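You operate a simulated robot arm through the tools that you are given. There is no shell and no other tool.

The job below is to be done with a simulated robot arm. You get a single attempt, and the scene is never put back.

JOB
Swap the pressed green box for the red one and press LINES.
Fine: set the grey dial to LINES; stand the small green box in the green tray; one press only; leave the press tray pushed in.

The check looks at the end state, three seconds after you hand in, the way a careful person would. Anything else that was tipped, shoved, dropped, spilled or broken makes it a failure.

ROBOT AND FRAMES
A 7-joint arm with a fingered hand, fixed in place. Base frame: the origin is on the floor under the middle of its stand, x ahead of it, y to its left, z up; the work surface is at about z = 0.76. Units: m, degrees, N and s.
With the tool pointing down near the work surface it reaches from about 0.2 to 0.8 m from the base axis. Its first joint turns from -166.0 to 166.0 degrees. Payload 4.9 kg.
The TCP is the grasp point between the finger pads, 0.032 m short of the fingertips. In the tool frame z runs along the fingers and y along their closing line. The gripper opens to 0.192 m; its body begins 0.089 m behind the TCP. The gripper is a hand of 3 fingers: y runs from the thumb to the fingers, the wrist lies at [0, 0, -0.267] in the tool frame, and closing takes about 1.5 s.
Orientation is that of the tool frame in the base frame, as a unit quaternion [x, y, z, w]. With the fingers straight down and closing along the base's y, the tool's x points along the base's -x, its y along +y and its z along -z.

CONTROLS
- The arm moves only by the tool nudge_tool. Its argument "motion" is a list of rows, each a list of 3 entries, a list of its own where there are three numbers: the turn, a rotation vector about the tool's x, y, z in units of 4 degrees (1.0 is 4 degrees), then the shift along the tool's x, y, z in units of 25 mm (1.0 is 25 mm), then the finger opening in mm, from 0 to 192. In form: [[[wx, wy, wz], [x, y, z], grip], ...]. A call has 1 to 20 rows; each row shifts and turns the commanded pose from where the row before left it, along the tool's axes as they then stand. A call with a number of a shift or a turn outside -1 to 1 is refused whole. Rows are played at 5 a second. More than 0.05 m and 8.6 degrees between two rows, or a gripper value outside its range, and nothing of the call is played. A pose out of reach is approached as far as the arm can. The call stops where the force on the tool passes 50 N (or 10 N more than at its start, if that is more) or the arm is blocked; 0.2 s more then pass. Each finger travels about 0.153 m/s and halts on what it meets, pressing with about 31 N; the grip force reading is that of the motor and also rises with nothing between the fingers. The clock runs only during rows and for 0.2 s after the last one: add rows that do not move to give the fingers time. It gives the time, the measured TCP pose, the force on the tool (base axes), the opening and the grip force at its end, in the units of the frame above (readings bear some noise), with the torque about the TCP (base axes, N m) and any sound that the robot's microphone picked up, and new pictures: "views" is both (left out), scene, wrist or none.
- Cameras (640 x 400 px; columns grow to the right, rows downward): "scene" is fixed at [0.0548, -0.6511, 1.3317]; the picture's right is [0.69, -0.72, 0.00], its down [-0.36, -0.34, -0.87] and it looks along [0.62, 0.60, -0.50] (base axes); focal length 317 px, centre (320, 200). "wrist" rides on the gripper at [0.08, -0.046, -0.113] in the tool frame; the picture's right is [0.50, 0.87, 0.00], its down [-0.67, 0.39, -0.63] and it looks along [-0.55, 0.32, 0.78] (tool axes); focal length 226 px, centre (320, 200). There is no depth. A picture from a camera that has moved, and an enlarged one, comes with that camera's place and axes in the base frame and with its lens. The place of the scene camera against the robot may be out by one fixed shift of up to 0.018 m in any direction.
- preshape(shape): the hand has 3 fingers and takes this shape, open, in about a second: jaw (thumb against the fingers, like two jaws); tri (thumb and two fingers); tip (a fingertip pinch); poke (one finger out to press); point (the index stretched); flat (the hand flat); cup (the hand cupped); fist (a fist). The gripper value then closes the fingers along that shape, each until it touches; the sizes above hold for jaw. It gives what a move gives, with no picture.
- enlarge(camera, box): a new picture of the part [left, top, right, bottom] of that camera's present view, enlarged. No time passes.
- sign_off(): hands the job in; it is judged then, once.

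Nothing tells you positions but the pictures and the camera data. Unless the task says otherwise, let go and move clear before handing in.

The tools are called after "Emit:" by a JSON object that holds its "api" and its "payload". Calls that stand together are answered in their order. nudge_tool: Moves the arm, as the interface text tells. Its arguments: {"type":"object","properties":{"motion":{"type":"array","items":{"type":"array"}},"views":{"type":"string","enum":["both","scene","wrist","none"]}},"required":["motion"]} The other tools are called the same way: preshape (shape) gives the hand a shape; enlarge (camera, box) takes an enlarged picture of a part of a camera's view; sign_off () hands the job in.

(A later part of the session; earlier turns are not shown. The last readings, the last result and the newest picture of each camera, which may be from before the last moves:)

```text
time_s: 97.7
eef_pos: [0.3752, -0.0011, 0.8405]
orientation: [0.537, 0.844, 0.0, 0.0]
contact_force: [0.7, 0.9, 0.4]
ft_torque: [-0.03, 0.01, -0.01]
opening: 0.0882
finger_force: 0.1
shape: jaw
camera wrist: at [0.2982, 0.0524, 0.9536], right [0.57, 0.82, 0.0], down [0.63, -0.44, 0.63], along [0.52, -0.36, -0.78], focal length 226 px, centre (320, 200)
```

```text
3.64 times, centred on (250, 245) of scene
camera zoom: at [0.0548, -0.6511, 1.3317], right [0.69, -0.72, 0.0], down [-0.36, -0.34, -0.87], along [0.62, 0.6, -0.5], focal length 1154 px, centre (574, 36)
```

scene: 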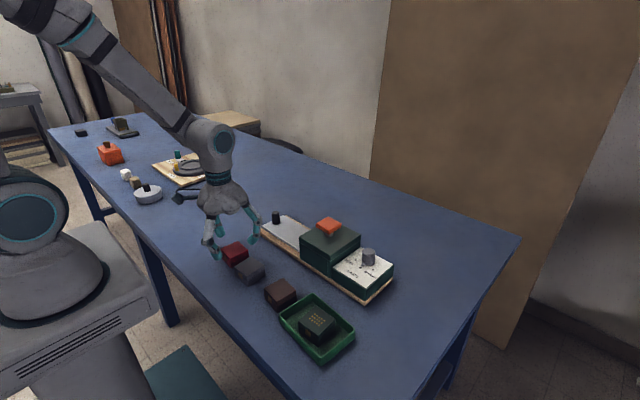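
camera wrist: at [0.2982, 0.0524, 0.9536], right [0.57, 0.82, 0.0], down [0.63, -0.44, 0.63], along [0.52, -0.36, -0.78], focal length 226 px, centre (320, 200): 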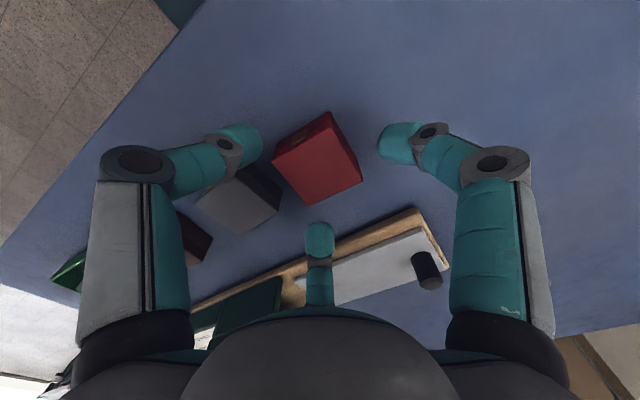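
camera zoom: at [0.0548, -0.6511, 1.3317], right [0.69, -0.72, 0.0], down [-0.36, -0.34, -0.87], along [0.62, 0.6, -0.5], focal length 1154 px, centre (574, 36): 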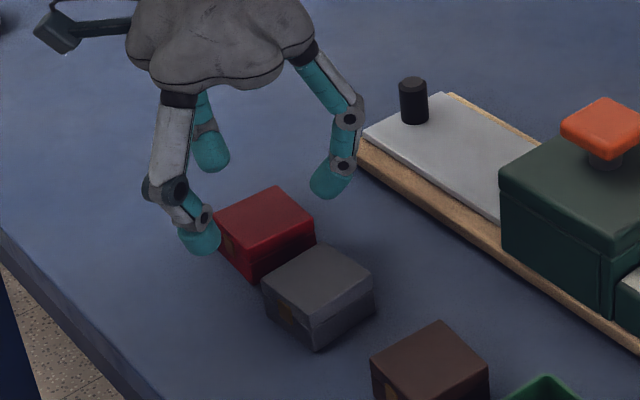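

Aligned. I'll lower to grip height with a small x correction.

Emit:
{"api": "nudge_tool", "payload": {"motion": [[[0, 0, 0], [-0.04, 0.09, 0.4], 88], [[0, 0, 0], [0, 0, 0.4], 88], [[0, 0, 0], [0, 0, 0.4], 88], [[0, 0, 0], [0, 0, 0.4], 88], [[0, 0, 0], [0, 0, 0], 88]], "views": "wrist"}}

Emit:
{"api": "enlarge", "payload": {"camera": "wrist", "box": [200, 60, 440, 260]}}

Emit:
{"api": "enlarge", "payload": {"camera": "scene", "box": [190, 190, 310, 300]}}

```text
time_s: 98.9
eef_pos: [0.3804, -0.0001, 0.8004]
orientation: [0.538, 0.843, -0.001, 0.0]
contact_force: [0.8, -0.3, 0.4]
ft_torque: [0.02, 0.02, -0.02]
opening: 0.0882
finger_force: 0.1
shape: jaw
camera wrist: at [0.3035, 0.0521, 0.9134], right [0.57, 0.82, 0.0], down [0.63, -0.44, 0.63], along [0.52, -0.36, -0.78], focal length 226 px, centre (320, 200)
```

wrist: 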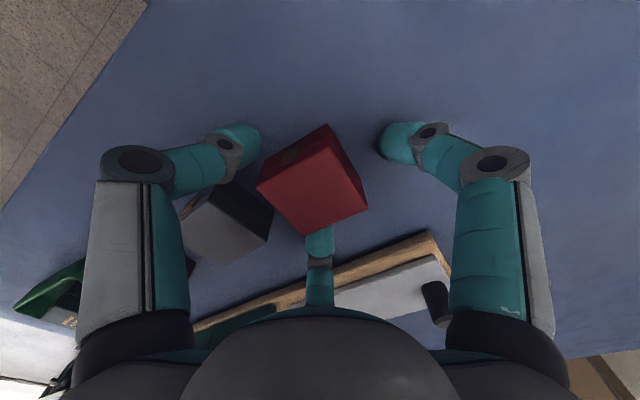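

```text
2.00 times, centred on (320, 160) of wrist
camera zoom: at [0.3035, 0.0521, 0.9134], right [0.57, 0.82, 0.0], down [0.63, -0.44, 0.63], along [0.52, -0.36, -0.78], focal length 452 px, centre (320, 280)
```

zoom: 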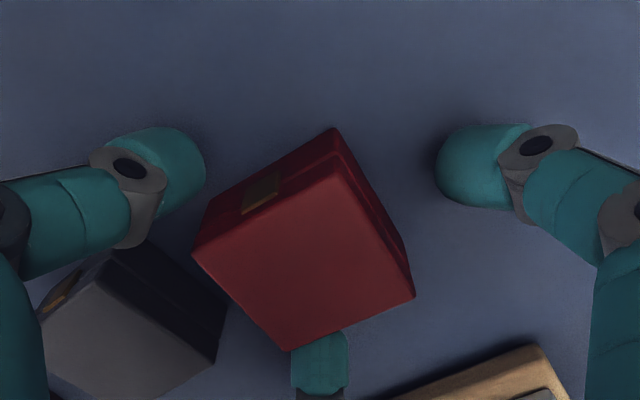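

```text
3.64 times, centred on (250, 245) of scene
camera zoom: at [0.0548, -0.6511, 1.3317], right [0.69, -0.72, 0.0], down [-0.36, -0.34, -0.87], along [0.62, 0.6, -0.5], focal length 1154 px, centre (574, 36)
```

zoom: 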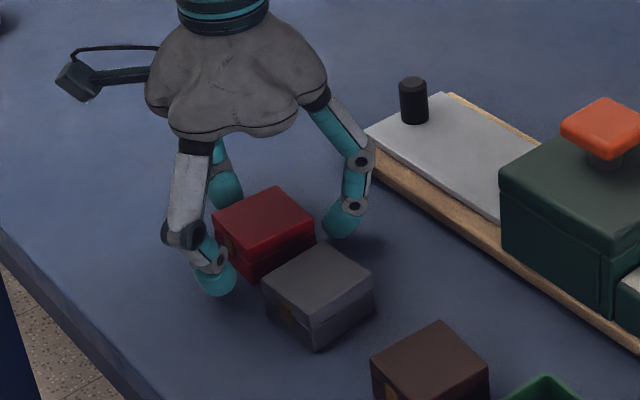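

The box is about 3 mm off in x, so I'll shift slightly and grip.

Emit:
{"api": "nudge_tool", "payload": {"motion": [[[0, 0, 0], [0, -0.09, 0], 88], [[0, 0, 0], [0, 0, 0], 64], [[0, 0, 0], [0, 0, 0], 44], [[0, 0, 0], [0, 0, 0], 44], [[0, 0, 0], [0, 0, 0], 44], [[0, 0, 0], [0, 0, 0], 44]]}}

Emit:
{"api": "enlarge", "payload": {"camera": "wrist", "box": [200, 60, 440, 260]}}

Emit:
{"api": "enlarge", "payload": {"camera": "scene", "box": [190, 190, 310, 300]}}

```text
time_s: 100.3
eef_pos: [0.378, -0.0015, 0.7995]
orientation: [0.538, 0.843, 0.0, 0.001]
contact_force: [-0.2, -0.2, 0.0]
ft_torque: [0.02, 0.02, -0.02]
opening: 0.0564
finger_force: 31.0
shape: jaw
camera wrist: at [0.3012, 0.0512, 0.9139], right [0.57, 0.82, 0.0], down [0.64, -0.44, 0.63], along [0.52, -0.36, -0.78], focal length 226 px, centre (320, 200)
```

scene: 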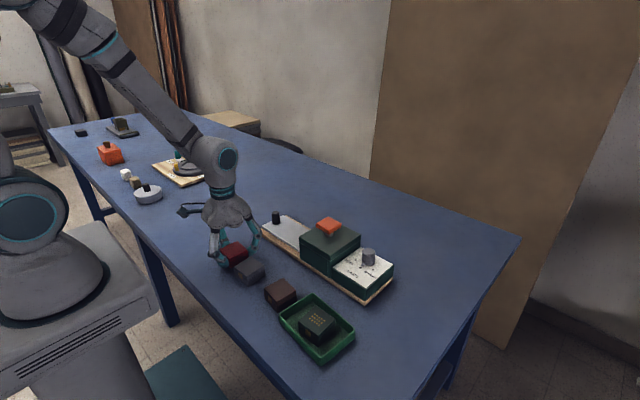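
wrist: 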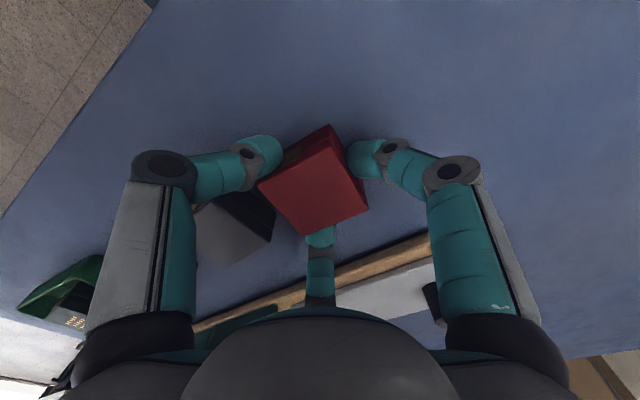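

```text
2.00 times, centred on (320, 160) of wrist
camera zoom: at [0.3012, 0.0512, 0.9139], right [0.57, 0.82, 0.0], down [0.64, -0.44, 0.63], along [0.52, -0.36, -0.78], focal length 452 px, centre (320, 280)
```

zoom: 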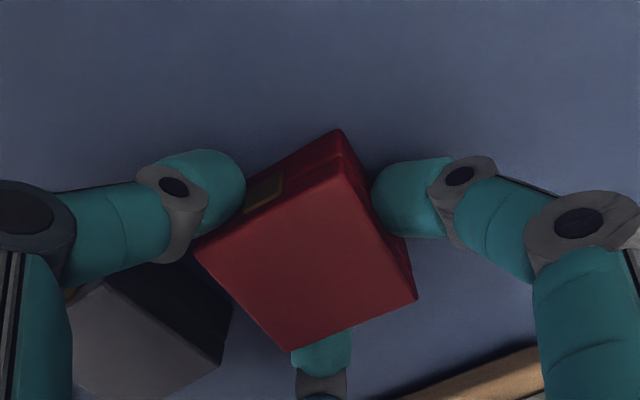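

```text
3.64 times, centred on (250, 245) of scene
camera zoom: at [0.0548, -0.6511, 1.3317], right [0.69, -0.72, 0.0], down [-0.36, -0.34, -0.87], along [0.62, 0.6, -0.5], focal length 1154 px, centre (574, 36)
```

zoom: 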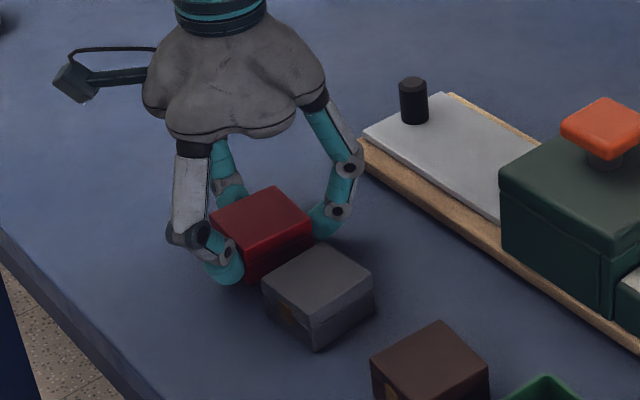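

The red box is gripped. I'll lift a little and check the hold.

Emit:
{"api": "nudge_tool", "payload": {"motion": [[[0, 0, 0], [0, 0, -0.3], 40], [[0, 0, 0], [0, 0, -0.4], 40], [[0, 0, 0], [0, 0, -0.6], 40], [[0, 0, 0], [0, 0, -0.7], 40], [[0, 0, 0], [0, 0, 0], 40]]}}

Emit:
{"api": "enlarge", "payload": {"camera": "wrist", "box": [200, 60, 440, 260]}}

Emit:
{"api": "enlarge", "payload": {"camera": "scene", "box": [190, 190, 310, 300]}}

```text
time_s: 101.5
eef_pos: [0.3773, -0.0023, 0.852]
orientation: [0.538, 0.843, 0.0, 0.0]
contact_force: [0.0, 0.5, -1.1]
ft_torque: [-0.01, 0.01, -0.01]
opening: 0.0566
finger_force: 30.5
shape: jaw
camera wrist: at [0.3001, 0.0514, 0.9652], right [0.57, 0.82, 0.0], down [0.64, -0.44, 0.63], along [0.52, -0.36, -0.78], focal length 226 px, centre (320, 200)
```

scene: 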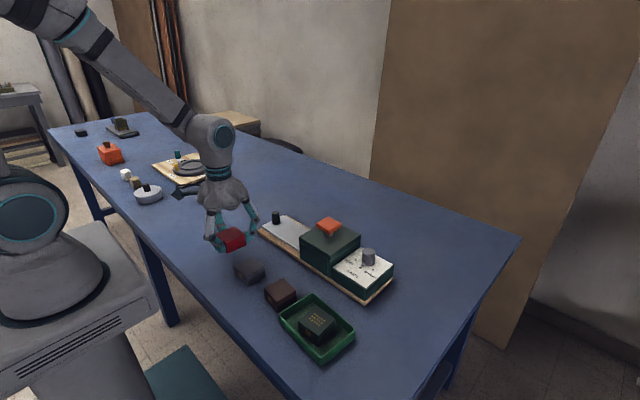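
wrist: 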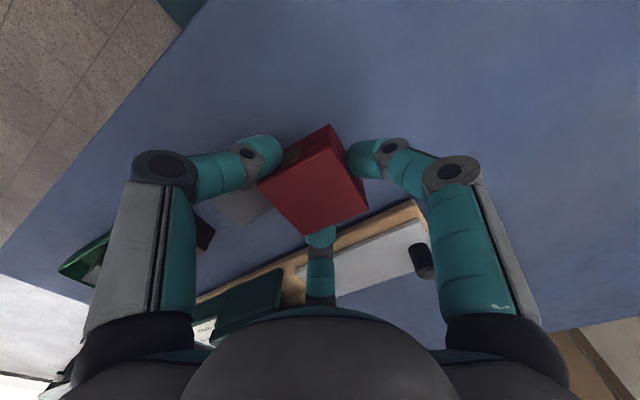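

```text
2.00 times, centred on (320, 160) of wrist
camera zoom: at [0.3001, 0.0514, 0.9652], right [0.57, 0.82, 0.0], down [0.64, -0.44, 0.63], along [0.52, -0.36, -0.78], focal length 452 px, centre (320, 280)
```

zoom: 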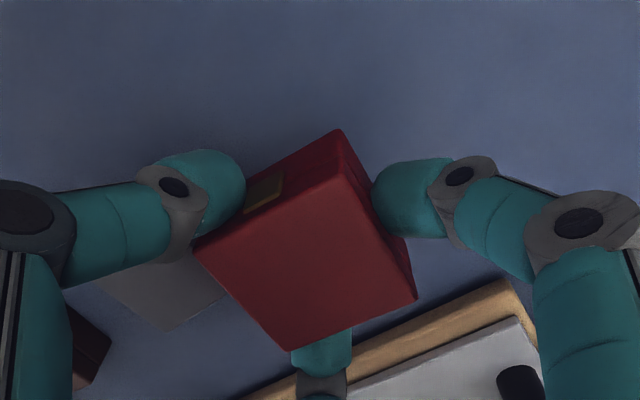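

```text
3.64 times, centred on (250, 245) of scene
camera zoom: at [0.0548, -0.6511, 1.3317], right [0.69, -0.72, 0.0], down [-0.36, -0.34, -0.87], along [0.62, 0.6, -0.5], focal length 1154 px, centre (574, 36)
```

zoom: 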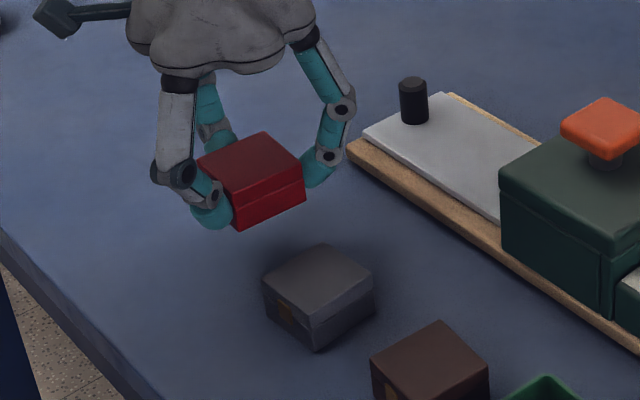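

Held level. I'll carry it above the press tray, straightening its yaw on the way.

Emit:
{"api": "nudge_tool", "payload": {"motion": [[[0, 0, 0], [0, 0, -0.8], 40], [[0, 0, 0], [0, 0, -0.9], 40], [[0, 0, 0], [0, 0, -0.9], 40], [[0, 0, -0.6], [0, 0, -0.9], 40], [[0, 0, -0.65], [0, 0, -0.8], 40], [[0, 0, 0], [-0.4, 0.27, 0], 40], [[0, 0, 0], [-0.7, 0.475, 0], 40], [[0, 0, 0], [-0.793, 0.5375, 0], 40], [[0, 0, 0], [-0.793, 0.5375, 0], 40], [[0, 0, 0], [-0.793, 0.5375, 0], 40], [[0, 0, 0], [-0.793, 0.5375, 0], 40], [[0, 0, 0], [-0.793, 0.5375, 0], 40], [[0, 0, 0], [-0.793, 0.5375, 0], 40], [[0, 0, 0], [-0.48, 0.33, 0], 40], [[0, 0, 0], [0, 0, 0], 40]]}}

Emit:
{"api": "enlarge", "payload": {"camera": "wrist", "box": [200, 20, 440, 220]}}

Emit:
{"api": "enlarge", "payload": {"camera": "scene", "box": [230, 150, 400, 310]}}

```text
time_s: 104.7
eef_pos: [0.5495, -0.0861, 0.9573]
orientation: [0.5, 0.866, 0.0, 0.0]
contact_force: [0.3, -0.4, -0.6]
ft_torque: [0.01, 0.0, 0.0]
opening: 0.0563
finger_force: 31.0
shape: jaw
camera wrist: at [0.4691, -0.0396, 1.0713], right [0.5, 0.87, 0.0], down [0.67, -0.39, 0.63], along [0.55, -0.32, -0.78], focal length 226 px, centre (320, 200)
```

scene: 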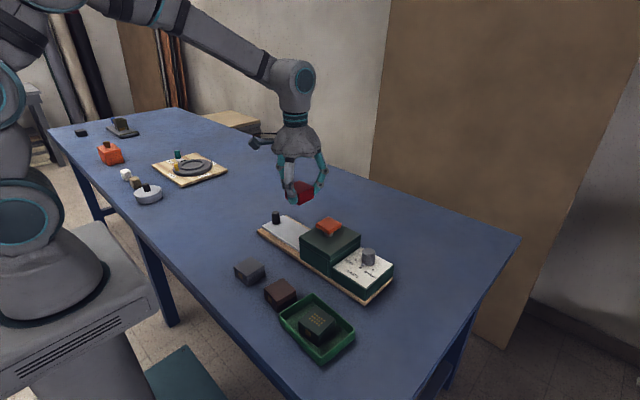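
wrist: 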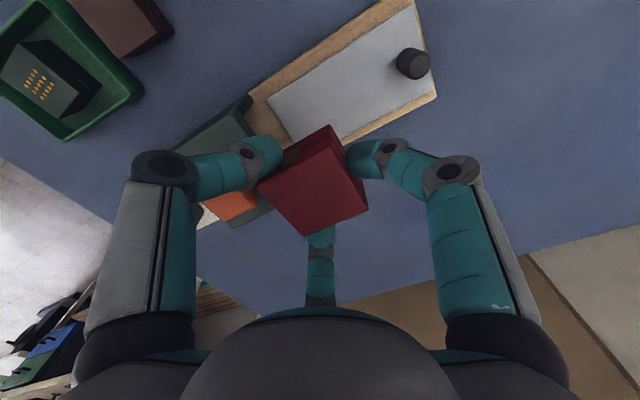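

```text
2.00 times, centred on (320, 120) of wrist
camera zoom: at [0.4691, -0.0396, 1.0713], right [0.5, 0.87, 0.0], down [0.67, -0.39, 0.63], along [0.55, -0.32, -0.78], focal length 452 px, centre (320, 360)
```

zoom: 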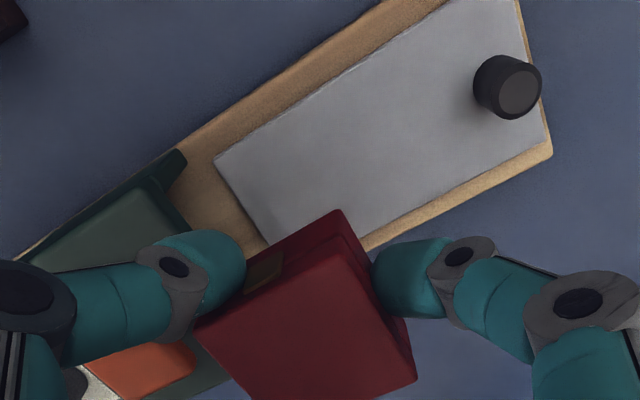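

```text
2.50 times, centred on (315, 230) of scene
camera zoom: at [0.0548, -0.6511, 1.3317], right [0.69, -0.72, 0.0], down [-0.36, -0.34, -0.87], along [0.62, 0.6, -0.5], focal length 794 px, centre (332, 125)
```

zoom: 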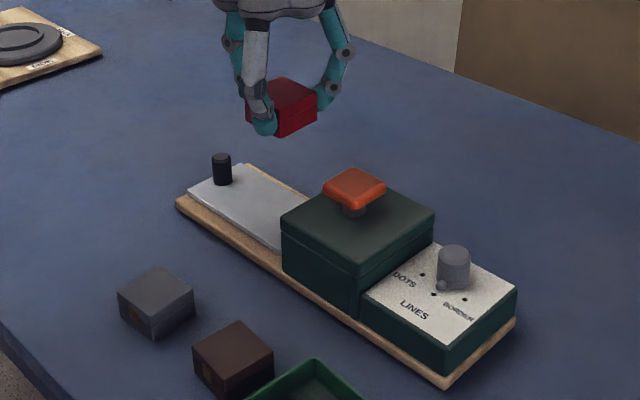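

The tray hasn't moved. I'll place the red box where the green one was, near (0.547, -0.088), so I'm lowering now.

Emit:
{"api": "nudge_tool", "payload": {"motion": [[[0, 0, 0], [0.07, 0.04, 0.7], 40], [[0, 0, 0], [0, 0, 0.9], 40], [[0, 0, 0], [0, 0, 0.9], 40], [[0, 0, 0], [0, 0, 0.9], 40], [[0, 0, 0], [0, 0, 0.7], 40], [[0, 0, 0], [0, 0, 0.4], 40], [[0, 0, 0], [0, 0, 0.2], 40], [[0, 0, 0], [0, 0, 0], 40]]}}

Emit:
{"api": "enlarge", "payload": {"camera": "wrist", "box": [200, 60, 440, 260]}}

Emit:
{"api": "enlarge", "payload": {"camera": "scene", "box": [240, 180, 340, 280]}}

```text
time_s: 106.5
eef_pos: [0.5513, -0.0837, 0.8408]
orientation: [0.5, 0.866, 0.0, 0.0]
contact_force: [0.4, -0.6, -0.6]
ft_torque: [-0.01, 0.02, 0.0]
opening: 0.0564
finger_force: 31.3
shape: jaw
camera wrist: at [0.4701, -0.0375, 0.954], right [0.5, 0.87, 0.0], down [0.67, -0.39, 0.63], along [0.55, -0.32, -0.78], focal length 226 px, centre (320, 200)
```

scene: 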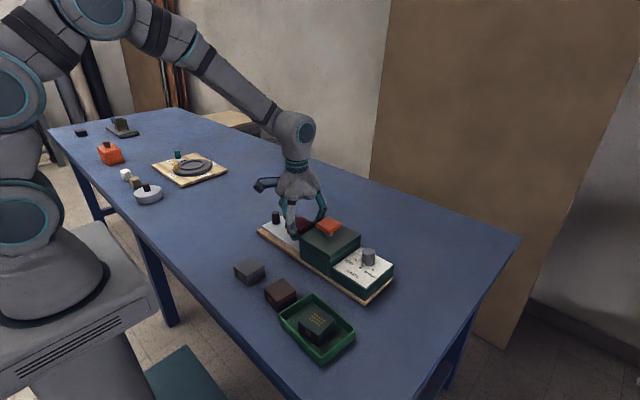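
wrist: 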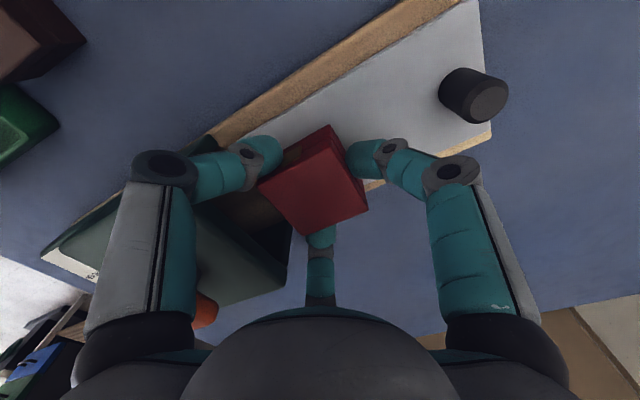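

```text
2.00 times, centred on (320, 160) of wrist
camera zoom: at [0.4701, -0.0375, 0.954], right [0.5, 0.87, 0.0], down [0.67, -0.39, 0.63], along [0.55, -0.32, -0.78], focal length 452 px, centre (320, 280)
```

zoom: 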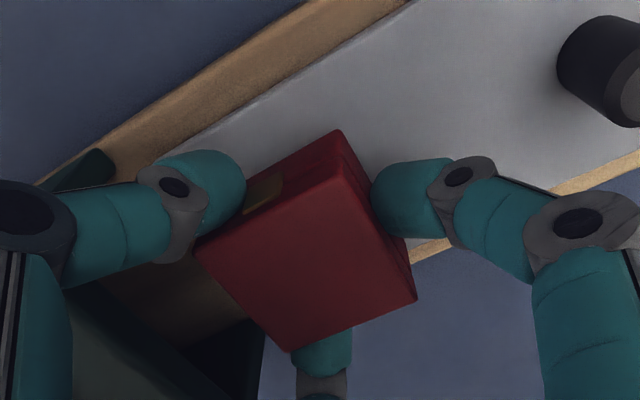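

```text
4.00 times, centred on (290, 230) of scene
camera zoom: at [0.0548, -0.6511, 1.3317], right [0.69, -0.72, 0.0], down [-0.36, -0.34, -0.87], along [0.62, 0.6, -0.5], focal length 1270 px, centre (440, 80)
```

zoom: 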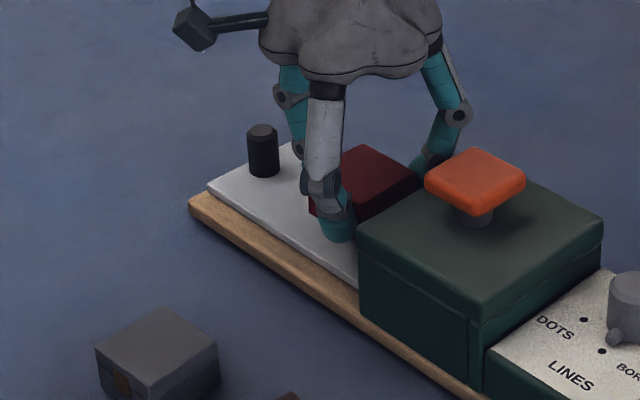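

Nearly there. I'll lower in small steps until I feel the plate.

Emit:
{"api": "nudge_tool", "payload": {"motion": [[[0, 0, 0], [0.03, -0.06, 0.1], 40], [[0, 0, 0], [0, 0, 0.08], 40], [[0, 0, 0], [0, 0, 0], 40]], "views": "none"}}

Emit:
{"api": "nudge_tool", "payload": {"motion": [[[0, 0, 0], [0, 0, 0.06], 40], [[0, 0, 0], [0, 0, 0], 40]], "views": "none"}}

```text
time_s: 107.3
eef_pos: [0.5486, -0.0839, 0.8363]
orientation: [0.5, 0.866, 0.0, 0.0]
contact_force: [-0.1, 1.1, -0.3]
ft_torque: [-0.02, -0.03, 0.03]
opening: 0.0562
finger_force: 31.4
shape: jaw
```

```text
time_s: 107.9
eef_pos: [0.5491, -0.0846, 0.8343]
orientation: [0.5, 0.866, 0.0, -0.001]
contact_force: [-0.4, 0.3, 0.2]
ft_torque: [0.0, 0.06, 0.02]
opening: 0.0564
finger_force: 31.0
shape: jaw
```

Emit:
{"api": "nudge_tool", "payload": {"motion": [[[0, 0, 0], [0, 0, 0.05], 40], [[0, 0, 0], [0, 0, 0], 40]], "views": "none"}}

Emit:
{"api": "nudge_tool", "payload": {"motion": [[[0, 0, 0], [0, 0, 0.04], 40], [[0, 0, 0], [0, 0, 0], 40]], "views": "none"}}

```text
time_s: 108.5
eef_pos: [0.5486, -0.084, 0.8318]
orientation: [0.5, 0.866, 0.001, 0.0]
contact_force: [-0.7, 0.6, -0.9]
ft_torque: [0.0, -0.01, 0.01]
opening: 0.0565
finger_force: 31.7
shape: jaw
```

```text
time_s: 109.1
eef_pos: [0.548, -0.086, 0.8312]
orientation: [0.501, 0.866, 0.0, 0.0]
contact_force: [-0.6, 0.1, -0.6]
ft_torque: [0.05, 0.0, -0.01]
opening: 0.0563
finger_force: 30.9
shape: jaw
```

Emit:
{"api": "nudge_tool", "payload": {"motion": [[[0, 0, 0], [0, 0, 0.04], 40], [[0, 0, 0], [0, 0, 0], 40]], "views": "none"}}

Emit:
{"api": "nudge_tool", "payload": {"motion": [[[0, 0, 0], [0, 0, 0.04], 40], [[0, 0, 0], [0, 0, 0], 40]]}}

Emit:
{"api": "enlarge", "payload": {"camera": "scene", "box": [260, 190, 330, 260]}}

```text
time_s: 109.7
eef_pos: [0.5482, -0.0837, 0.8313]
orientation: [0.5, 0.866, 0.0, -0.001]
contact_force: [0.0, 0.6, -0.9]
ft_torque: [-0.01, -0.01, 0.0]
opening: 0.0563
finger_force: 31.0
shape: jaw
```

```text
time_s: 110.3
eef_pos: [0.548, -0.0841, 0.8283]
orientation: [0.5, 0.866, 0.0, 0.0]
contact_force: [0.4, 0.0, -1.1]
ft_torque: [-0.02, 0.01, -0.01]
opening: 0.0566
finger_force: 31.1
shape: jaw
camera wrist: at [0.4672, -0.0374, 0.9429], right [0.5, 0.87, 0.0], down [0.67, -0.39, 0.63], along [0.55, -0.32, -0.78], focal length 226 px, centre (320, 200)
```

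scene: 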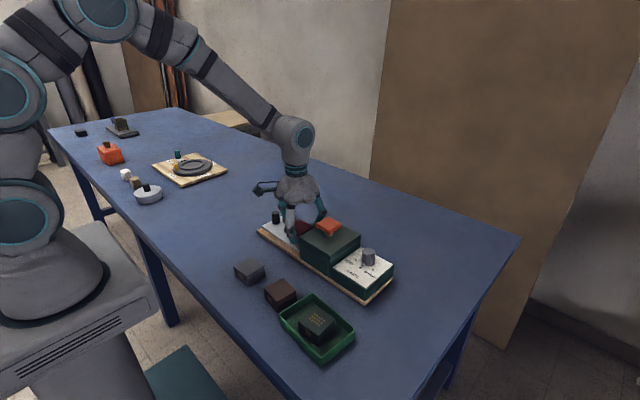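
wrist: 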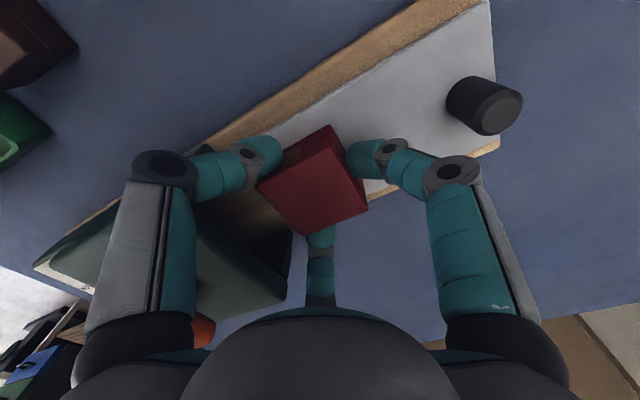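

```text
5.71 times, centred on (295, 225) of scene
camera zoom: at [0.0548, -0.6511, 1.3317], right [0.69, -0.72, 0.0], down [-0.36, -0.34, -0.87], along [0.62, 0.6, -0.5], focal length 1814 px, centre (463, 57)
```

zoom: 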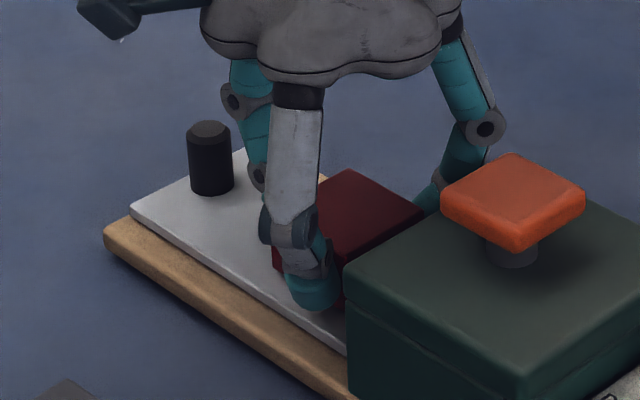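

Emit:
{"api": "nudge_tool", "payload": {"motion": [[[0, 0, 0], [0, 0, 0.04], 40], [[0, 0, 0], [0, 0, 0], 40]], "views": "none"}}

Emit:
{"api": "nudge_tool", "payload": {"motion": [[[0, 0, 0], [0, 0, 0.04], 40], [[0, 0, 0], [0, 0, 0], 40]], "views": "none"}}

```text
time_s: 110.9
eef_pos: [0.5486, -0.0849, 0.83]
orientation: [0.499, 0.866, -0.001, 0.0]
contact_force: [-0.7, -1.0, -0.3]
ft_torque: [0.03, 0.0, -0.04]
opening: 0.0564
finger_force: 30.5
shape: jaw
```

```text
time_s: 111.5
eef_pos: [0.5486, -0.084, 0.8284]
orientation: [0.5, 0.866, 0.0, -0.001]
contact_force: [-0.2, -0.1, 4.4]
ft_torque: [-0.12, 0.06, 0.01]
opening: 0.0567
finger_force: 30.8
shape: jaw
```

The box is resting on the plate at 4.4 N. I'll open and release.

Emit:
{"api": "nudge_tool", "payload": {"motion": [[[0, 0, 0], [0, 0, 0], 75], [[0, 0, 0], [0, 0, 0], 92], [[0, 0, 0], [0, 0, 0], 92], [[0, 0, 0], [0, 0, 0], 92]]}}

Emit:
{"api": "enlarge", "payload": {"camera": "wrist", "box": [200, 60, 440, 260]}}

```text
time_s: 112.5
eef_pos: [0.5481, -0.0831, 0.8263]
orientation: [0.5, 0.866, 0.0, 0.001]
contact_force: [-0.2, 0.5, -0.8]
ft_torque: [0.0, -0.01, 0.01]
opening: 0.0914
finger_force: 0.0
shape: jaw
camera wrist: at [0.4669, -0.0377, 0.9411], right [0.5, 0.87, 0.0], down [0.67, -0.39, 0.63], along [0.55, -0.32, -0.78], focal length 226 px, centre (320, 200)
```

scene: 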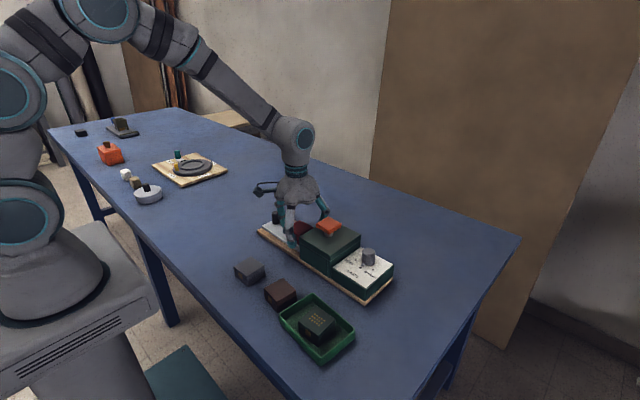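
wrist: 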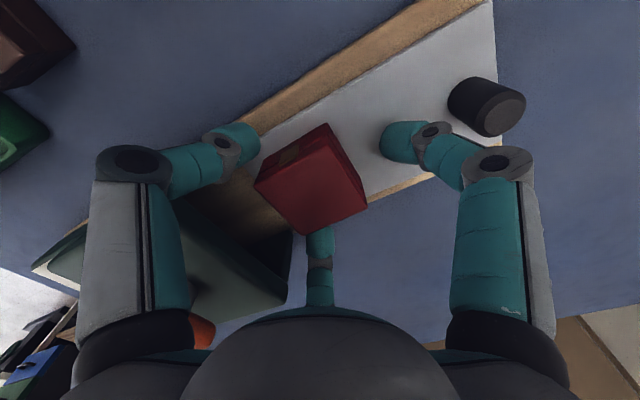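

```text
2.00 times, centred on (320, 160) of wrist
camera zoom: at [0.4669, -0.0377, 0.9411], right [0.5, 0.87, 0.0], down [0.67, -0.39, 0.63], along [0.55, -0.32, -0.78], focal length 452 px, centre (320, 280)
```

zoom: 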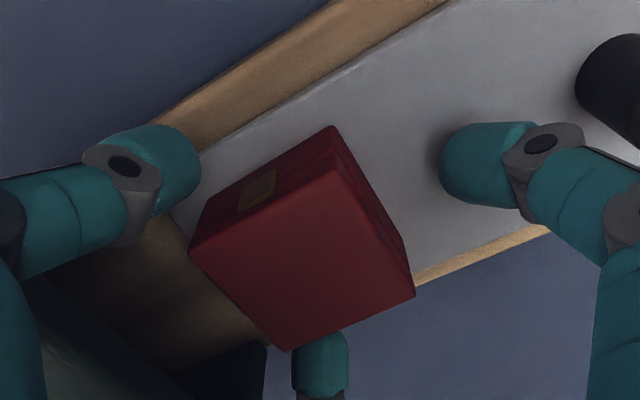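

The box is released. I'll raise straight up and check its placement.

Emit:
{"api": "nudge_tool", "payload": {"motion": [[[0, 0, 0], [0, 0, -0.3], 92], [[0, 0, 0], [0, 0, -0.6], 92], [[0, 0, 0], [0, 0, -1], 92], [[0, 0, 0], [0, 0, -1], 92], [[0, 0, 0], [0, 0, -1], 92], [[0, 0, 0], [0, 0, -1], 92], [[0, 0, 0], [0, 0, -1], 92], [[0, 0, 0], [0, 0, 0], 92]]}}

Emit:
{"api": "enlarge", "payload": {"camera": "wrist", "box": [200, 0, 440, 200]}}

Emit:
{"api": "enlarge", "payload": {"camera": "scene", "box": [240, 190, 340, 280]}}

```text
time_s: 114.3
eef_pos: [0.5468, -0.0852, 0.9743]
orientation: [0.499, 0.866, 0.0, 0.0]
contact_force: [0.6, 1.0, 1.0]
ft_torque: [0.04, -0.03, 0.0]
opening: 0.0913
finger_force: 0.1
shape: jaw
camera wrist: at [0.466, -0.039, 1.088], right [0.5, 0.87, 0.0], down [0.67, -0.39, 0.63], along [0.55, -0.32, -0.78], focal length 226 px, centre (320, 200)
```

scene: 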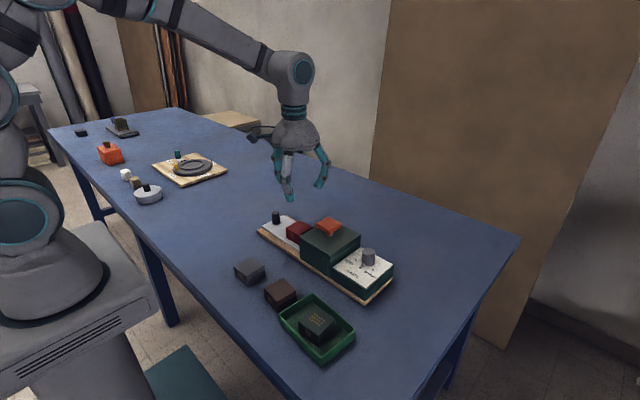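
wrist: 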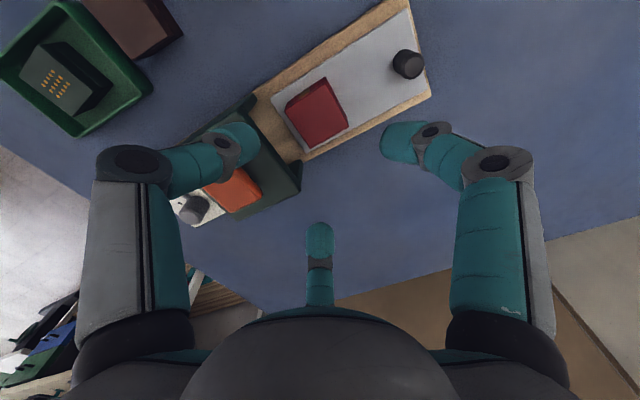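

```text
2.00 times, centred on (320, 100) of wrist
camera zoom: at [0.466, -0.039, 1.088], right [0.5, 0.87, 0.0], down [0.67, -0.39, 0.63], along [0.55, -0.32, -0.78], focal length 452 px, centre (320, 400)
```

zoom: 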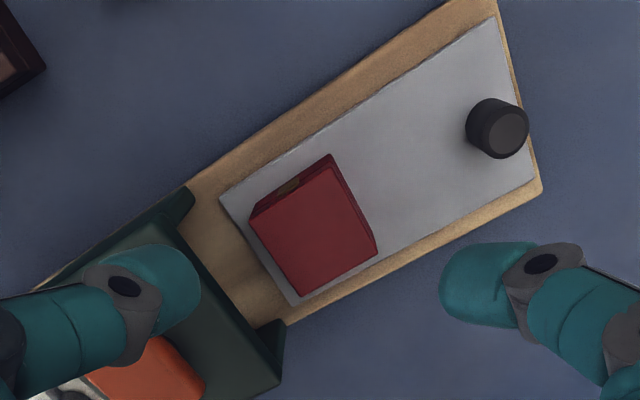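

```text
4.44 times, centred on (290, 235) of scene
camera zoom: at [0.0548, -0.6511, 1.3317], right [0.69, -0.72, 0.0], down [-0.36, -0.34, -0.87], along [0.62, 0.6, -0.5], focal length 1411 px, centre (453, 44)
```

zoom: 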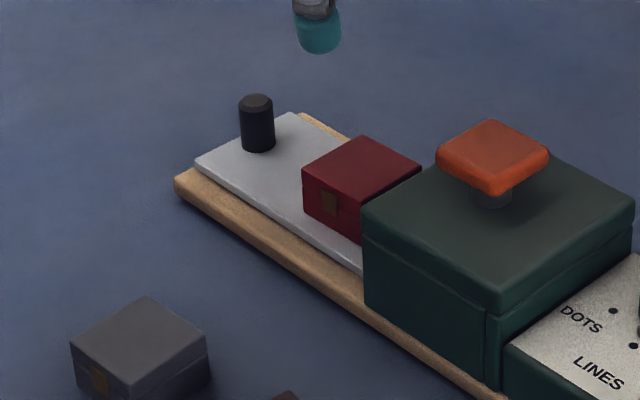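

The red box sits in about the same spot on the tray as the green one did. Now I'll move over the knob to push the tray in.

Emit:
{"api": "nudge_tool", "payload": {"motion": [[[0, 0, 0], [0.92, 0.543, 0], 60], [[0, 0, 0], [0.92, 0.543, 0], 60], [[0, 0, 0], [0.92, 0.543, 0], 60], [[0, 0, 0], [0.92, 0.543, 0], 60], [[0, 0, 0], [0, 0, 1], 60], [[0, 0, 0], [0, 0, 1], 60], [[0, 0, 0], [0, 0, 1], 60], [[0, 0, 0], [0, 0, 1], 60], [[0, 0, 0], [0, 0, 0], 60]]}}

Emit:
{"api": "enlarge", "payload": {"camera": "wrist", "box": [200, 60, 440, 260]}}

```text
time_s: 116.3
eef_pos: [0.5485, 0.0246, 0.8765]
orientation: [0.5, 0.866, 0.0, 0.0]
contact_force: [-0.7, 0.5, -0.1]
ft_torque: [-0.02, -0.01, 0.0]
opening: 0.0604
finger_force: 0.1
shape: jaw
camera wrist: at [0.468, 0.0698, 0.9906], right [0.5, 0.87, 0.0], down [0.67, -0.39, 0.63], along [0.55, -0.32, -0.78], focal length 226 px, centre (320, 200)
```

scene: 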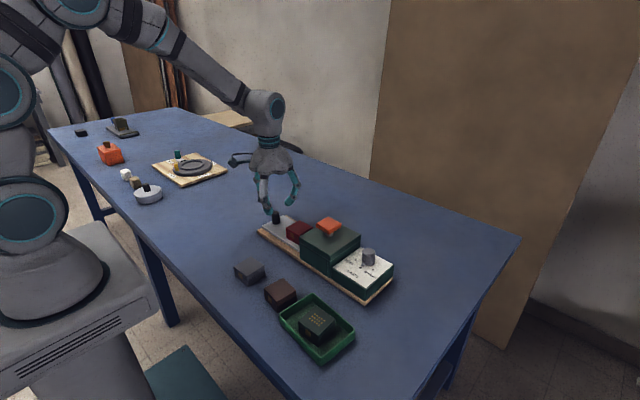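
wrist: 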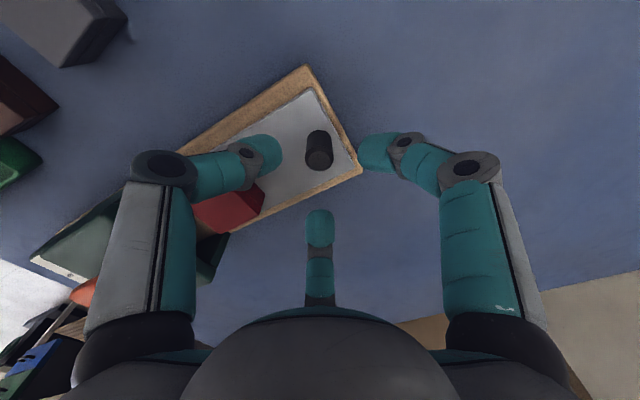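

```text
2.00 times, centred on (320, 160) of wrist
camera zoom: at [0.468, 0.0698, 0.9906], right [0.5, 0.87, 0.0], down [0.67, -0.39, 0.63], along [0.55, -0.32, -0.78], focal length 452 px, centre (320, 280)
```

zoom: 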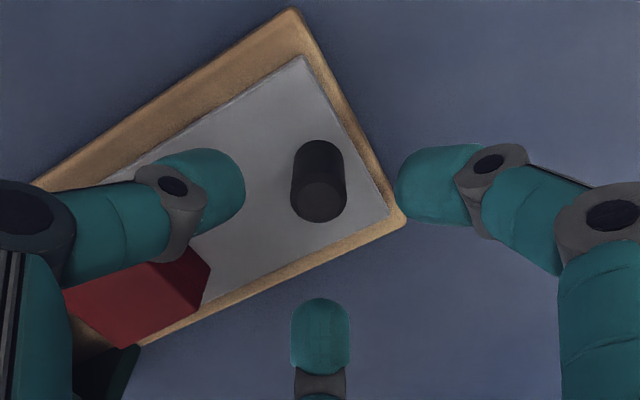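

Centred on the knob. I'll lower and grip it.

Emit:
{"api": "nudge_tool", "payload": {"motion": [[[0, 0, 0], [0.065, -0.03, 0.4], 52], [[0, 0, 0], [0, 0, 0.5], 52], [[0, 0, 0], [0, 0, 0.5], 52], [[0, 0, 0], [0, 0, 0.5], 52], [[0, 0, 0], [0, 0, 0], 52], [[0, 0, 0], [0, 0, 0], 0], [[0, 0, 0], [0, 0, 0], 0], [[0, 0, 0], [0, 0, 0], 0], [[0, 0, 0], [0, 0, 0], 0]]}}

Emit:
{"api": "enlarge", "payload": {"camera": "wrist", "box": [200, 60, 440, 260]}}

Emit:
{"api": "enlarge", "payload": {"camera": "scene", "box": [240, 160, 400, 300]}}

```text
time_s: 118.3
eef_pos: [0.5469, 0.0231, 0.8275]
orientation: [0.5, 0.866, 0.0, 0.0]
contact_force: [0.1, 0.1, -0.6]
ft_torque: [0.04, -0.02, -0.03]
opening: 0.0164
finger_force: 30.8
shape: jaw
camera wrist: at [0.4658, 0.0702, 0.9411], right [0.5, 0.87, 0.0], down [0.67, -0.39, 0.63], along [0.55, -0.32, -0.78], focal length 226 px, centre (320, 200)
```

scene: 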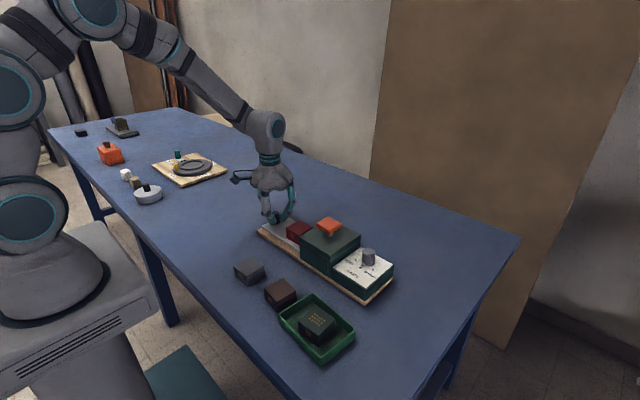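
wrist: 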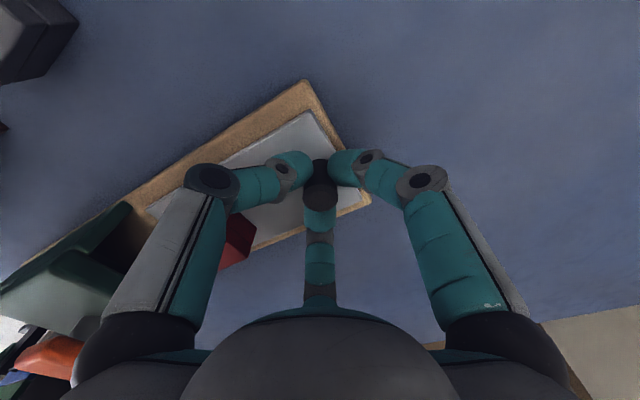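

```text
2.00 times, centred on (320, 160) of wrist
camera zoom: at [0.4658, 0.0702, 0.9411], right [0.5, 0.87, 0.0], down [0.67, -0.39, 0.63], along [0.55, -0.32, -0.78], focal length 452 px, centre (320, 280)
```

zoom: 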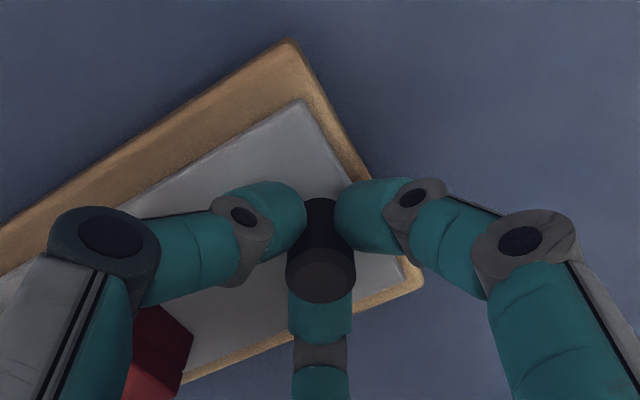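

```text
2.86 times, centred on (320, 230) of scene
camera zoom: at [0.0548, -0.6511, 1.3317], right [0.69, -0.72, 0.0], down [-0.36, -0.34, -0.87], along [0.62, 0.6, -0.5], focal length 907 px, centre (320, 114)
```

zoom: 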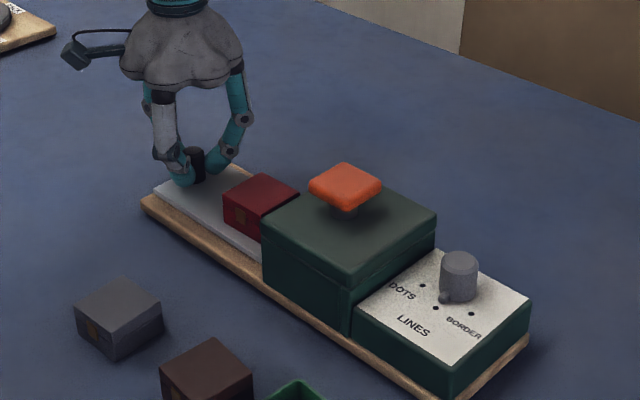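

The knob is gripped. I'll push the tray in along -y, first 50 mm.

Emit:
{"api": "nudge_tool", "payload": {"motion": [[[0, 0, 0], [-0.25, -0.144, 0], 0], [[0, 0, 0], [-0.35, -0.2, 0], 0], [[0, 0, 0], [-0.35, -0.2, 0], 0], [[0, 0, 0], [-0.4, -0.23, 0], 0], [[0, 0, 0], [-0.38, -0.22, 0], 0], [[0, 0, 0], [0, 0, 0], 0]]}}

Emit:
{"api": "enlarge", "payload": {"camera": "scene", "box": [240, 160, 400, 300]}}

```text
time_s: 119.7
eef_pos: [0.5494, -0.0266, 0.8289]
orientation: [0.5, 0.866, -0.001, -0.001]
contact_force: [-0.3, 0.2, 0.0]
ft_torque: [0.01, 0.02, -0.08]
opening: 0.0166
finger_force: 30.6
shape: jaw
camera wrist: at [0.4673, 0.0193, 0.9413], right [0.5, 0.87, 0.0], down [0.67, -0.39, 0.63], along [0.55, -0.32, -0.78], focal length 226 px, centre (320, 200)
```

scene: 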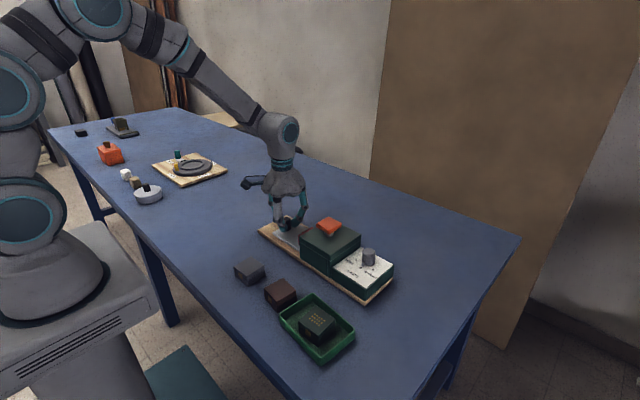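
wrist: 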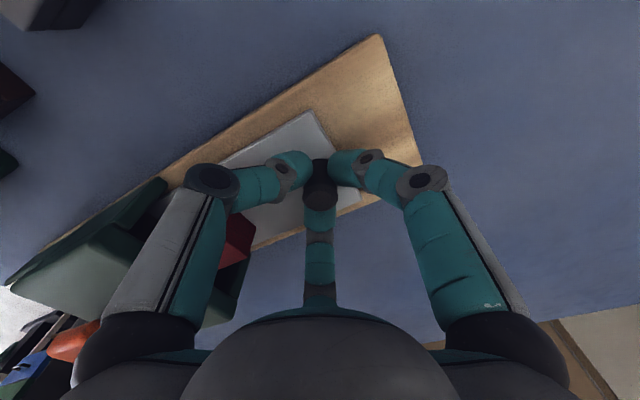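

```text
2.86 times, centred on (320, 230) of scene
camera zoom: at [0.0548, -0.6511, 1.3317], right [0.69, -0.72, 0.0], down [-0.36, -0.34, -0.87], along [0.62, 0.6, -0.5], focal length 907 px, centre (320, 114)
```

zoom: 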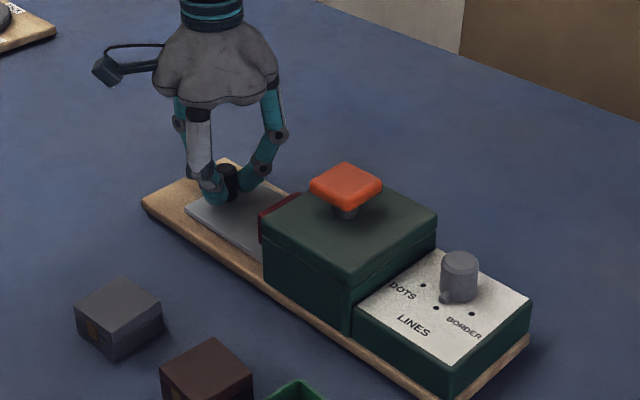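

The box is entering the press without resistance. I'll continue pushing.

Emit:
{"api": "nudge_tool", "payload": {"motion": [[[0, 0, 0], [-0.35, -0.2, 0], 0], [[0, 0, 0], [-0.4, -0.23, 0], 0], [[0, 0, 0], [-0.4, -0.23, 0], 0], [[0, 0, 0], [-0.4, -0.23, 0], 0], [[0, 0, 0], [-0.35, -0.2, 0], 0], [[0, 0, 0], [0, 0, 0], 0]]}}

Emit:
{"api": "enlarge", "payload": {"camera": "scene", "box": [240, 160, 400, 300]}}

```text
time_s: 121.1
eef_pos: [0.548, -0.083, 0.8275]
orientation: [0.5, 0.866, 0.0, 0.0]
contact_force: [-0.6, -0.1, 0.8]
ft_torque: [0.03, 0.05, -0.05]
opening: 0.0162
finger_force: 30.5
shape: jaw
camera wrist: at [0.4678, -0.0352, 0.9416], right [0.5, 0.87, 0.0], down [0.67, -0.39, 0.63], along [0.55, -0.32, -0.78], focal length 226 px, centre (320, 200)
```

scene: 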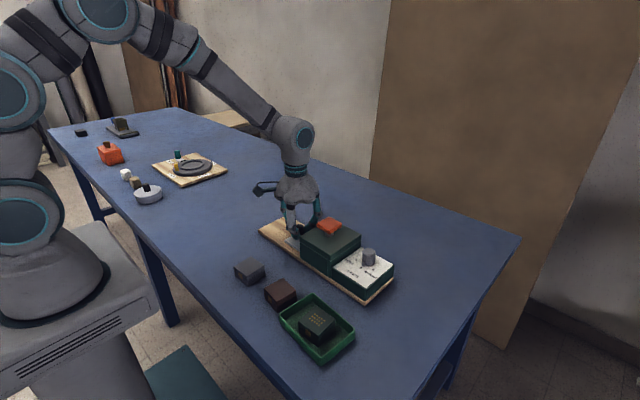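
wrist: 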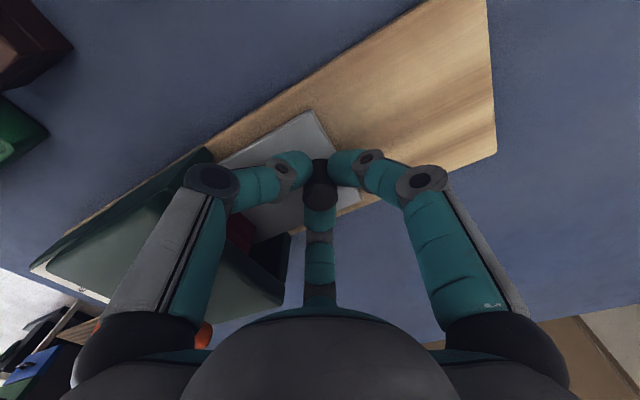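

```text
2.86 times, centred on (320, 230) of scene
camera zoom: at [0.0548, -0.6511, 1.3317], right [0.69, -0.72, 0.0], down [-0.36, -0.34, -0.87], along [0.62, 0.6, -0.5], focal length 907 px, centre (320, 114)
```

zoom: 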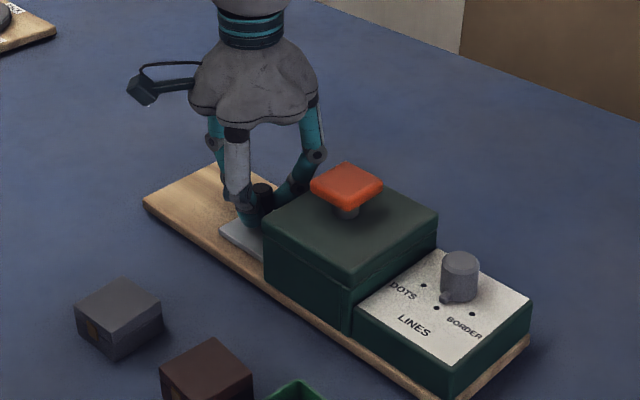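

About 10 mm remain to the inner stop. I'll push in small steps, watching the force.

Emit:
{"api": "nudge_tool", "payload": {"motion": [[[0, 0, 0], [-0.17, -0.1, 0], 0], [[0, 0, 0], [-0.1, -0.06, 0], 0], [[0, 0, 0], [0, 0, 0], 0]], "views": "none"}}

Emit:
{"api": "nudge_tool", "payload": {"motion": [[[0, 0, 0], [-0.1, -0.06, 0], 0], [[0, 0, 0], [0, 0, 0], 0]], "views": "none"}}

```text
time_s: 121.9
eef_pos: [0.5488, -0.0889, 0.8259]
orientation: [0.5, 0.866, -0.001, 0.0]
contact_force: [0.0, 2.8, 0.7]
ft_torque: [0.08, 0.01, -0.03]
opening: 0.0165
finger_force: 30.8
shape: jaw
```

```text
time_s: 122.5
eef_pos: [0.5482, -0.0906, 0.8286]
orientation: [0.5, 0.866, 0.0, 0.0]
contact_force: [-0.3, 5.4, -1.1]
ft_torque: [0.12, 0.01, 0.01]
opening: 0.0163
finger_force: 30.6
shape: jaw
```

The stop is reached (5.4 N). I'll push a further ~7 mm to return the press to its earlier position, then look.

Emit:
{"api": "nudge_tool", "payload": {"motion": [[[0, 0, 0], [-0.09, -0.05, 0], 0], [[0, 0, 0], [-0.09, -0.05, 0], 0], [[0, 0, 0], [0, 0, 0], 0]]}}

Emit:
{"api": "enlarge", "payload": {"camera": "scene", "box": [240, 160, 400, 300]}}

```text
time_s: 123.3
eef_pos: [0.5479, -0.0958, 0.8281]
orientation: [0.5, 0.866, 0.001, 0.0]
contact_force: [-0.8, 4.0, -0.1]
ft_torque: [0.1, 0.05, -0.01]
opening: 0.0162
finger_force: 31.0
shape: jaw
camera wrist: at [0.4665, -0.0497, 0.9415], right [0.5, 0.87, 0.0], down [0.67, -0.39, 0.63], along [0.55, -0.32, -0.78], focal length 226 px, centre (320, 200)
```

scene: 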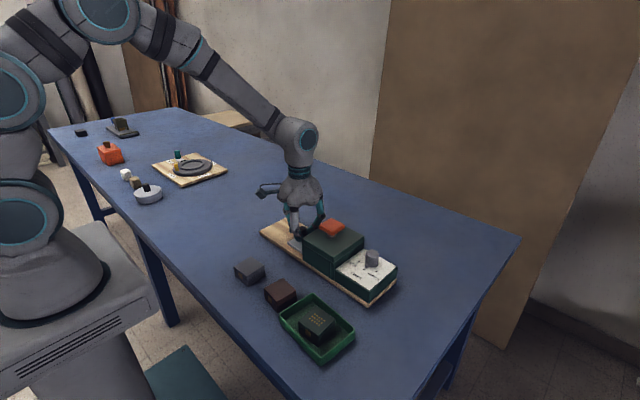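
wrist: 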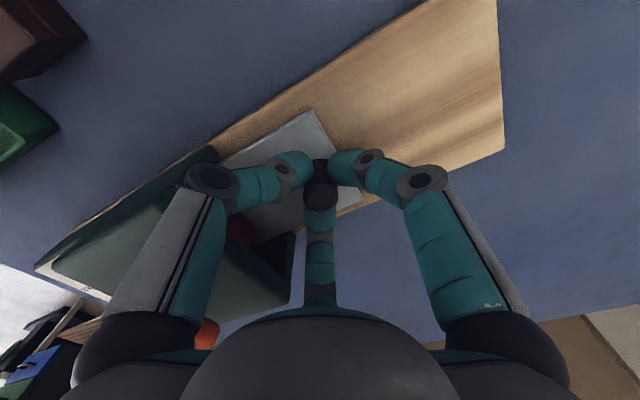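

```text
2.86 times, centred on (320, 230) of scene
camera zoom: at [0.0548, -0.6511, 1.3317], right [0.69, -0.72, 0.0], down [-0.36, -0.34, -0.87], along [0.62, 0.6, -0.5], focal length 907 px, centre (320, 114)
```

zoom: 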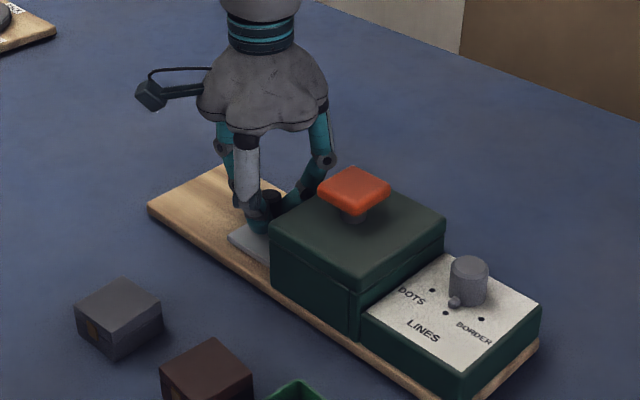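

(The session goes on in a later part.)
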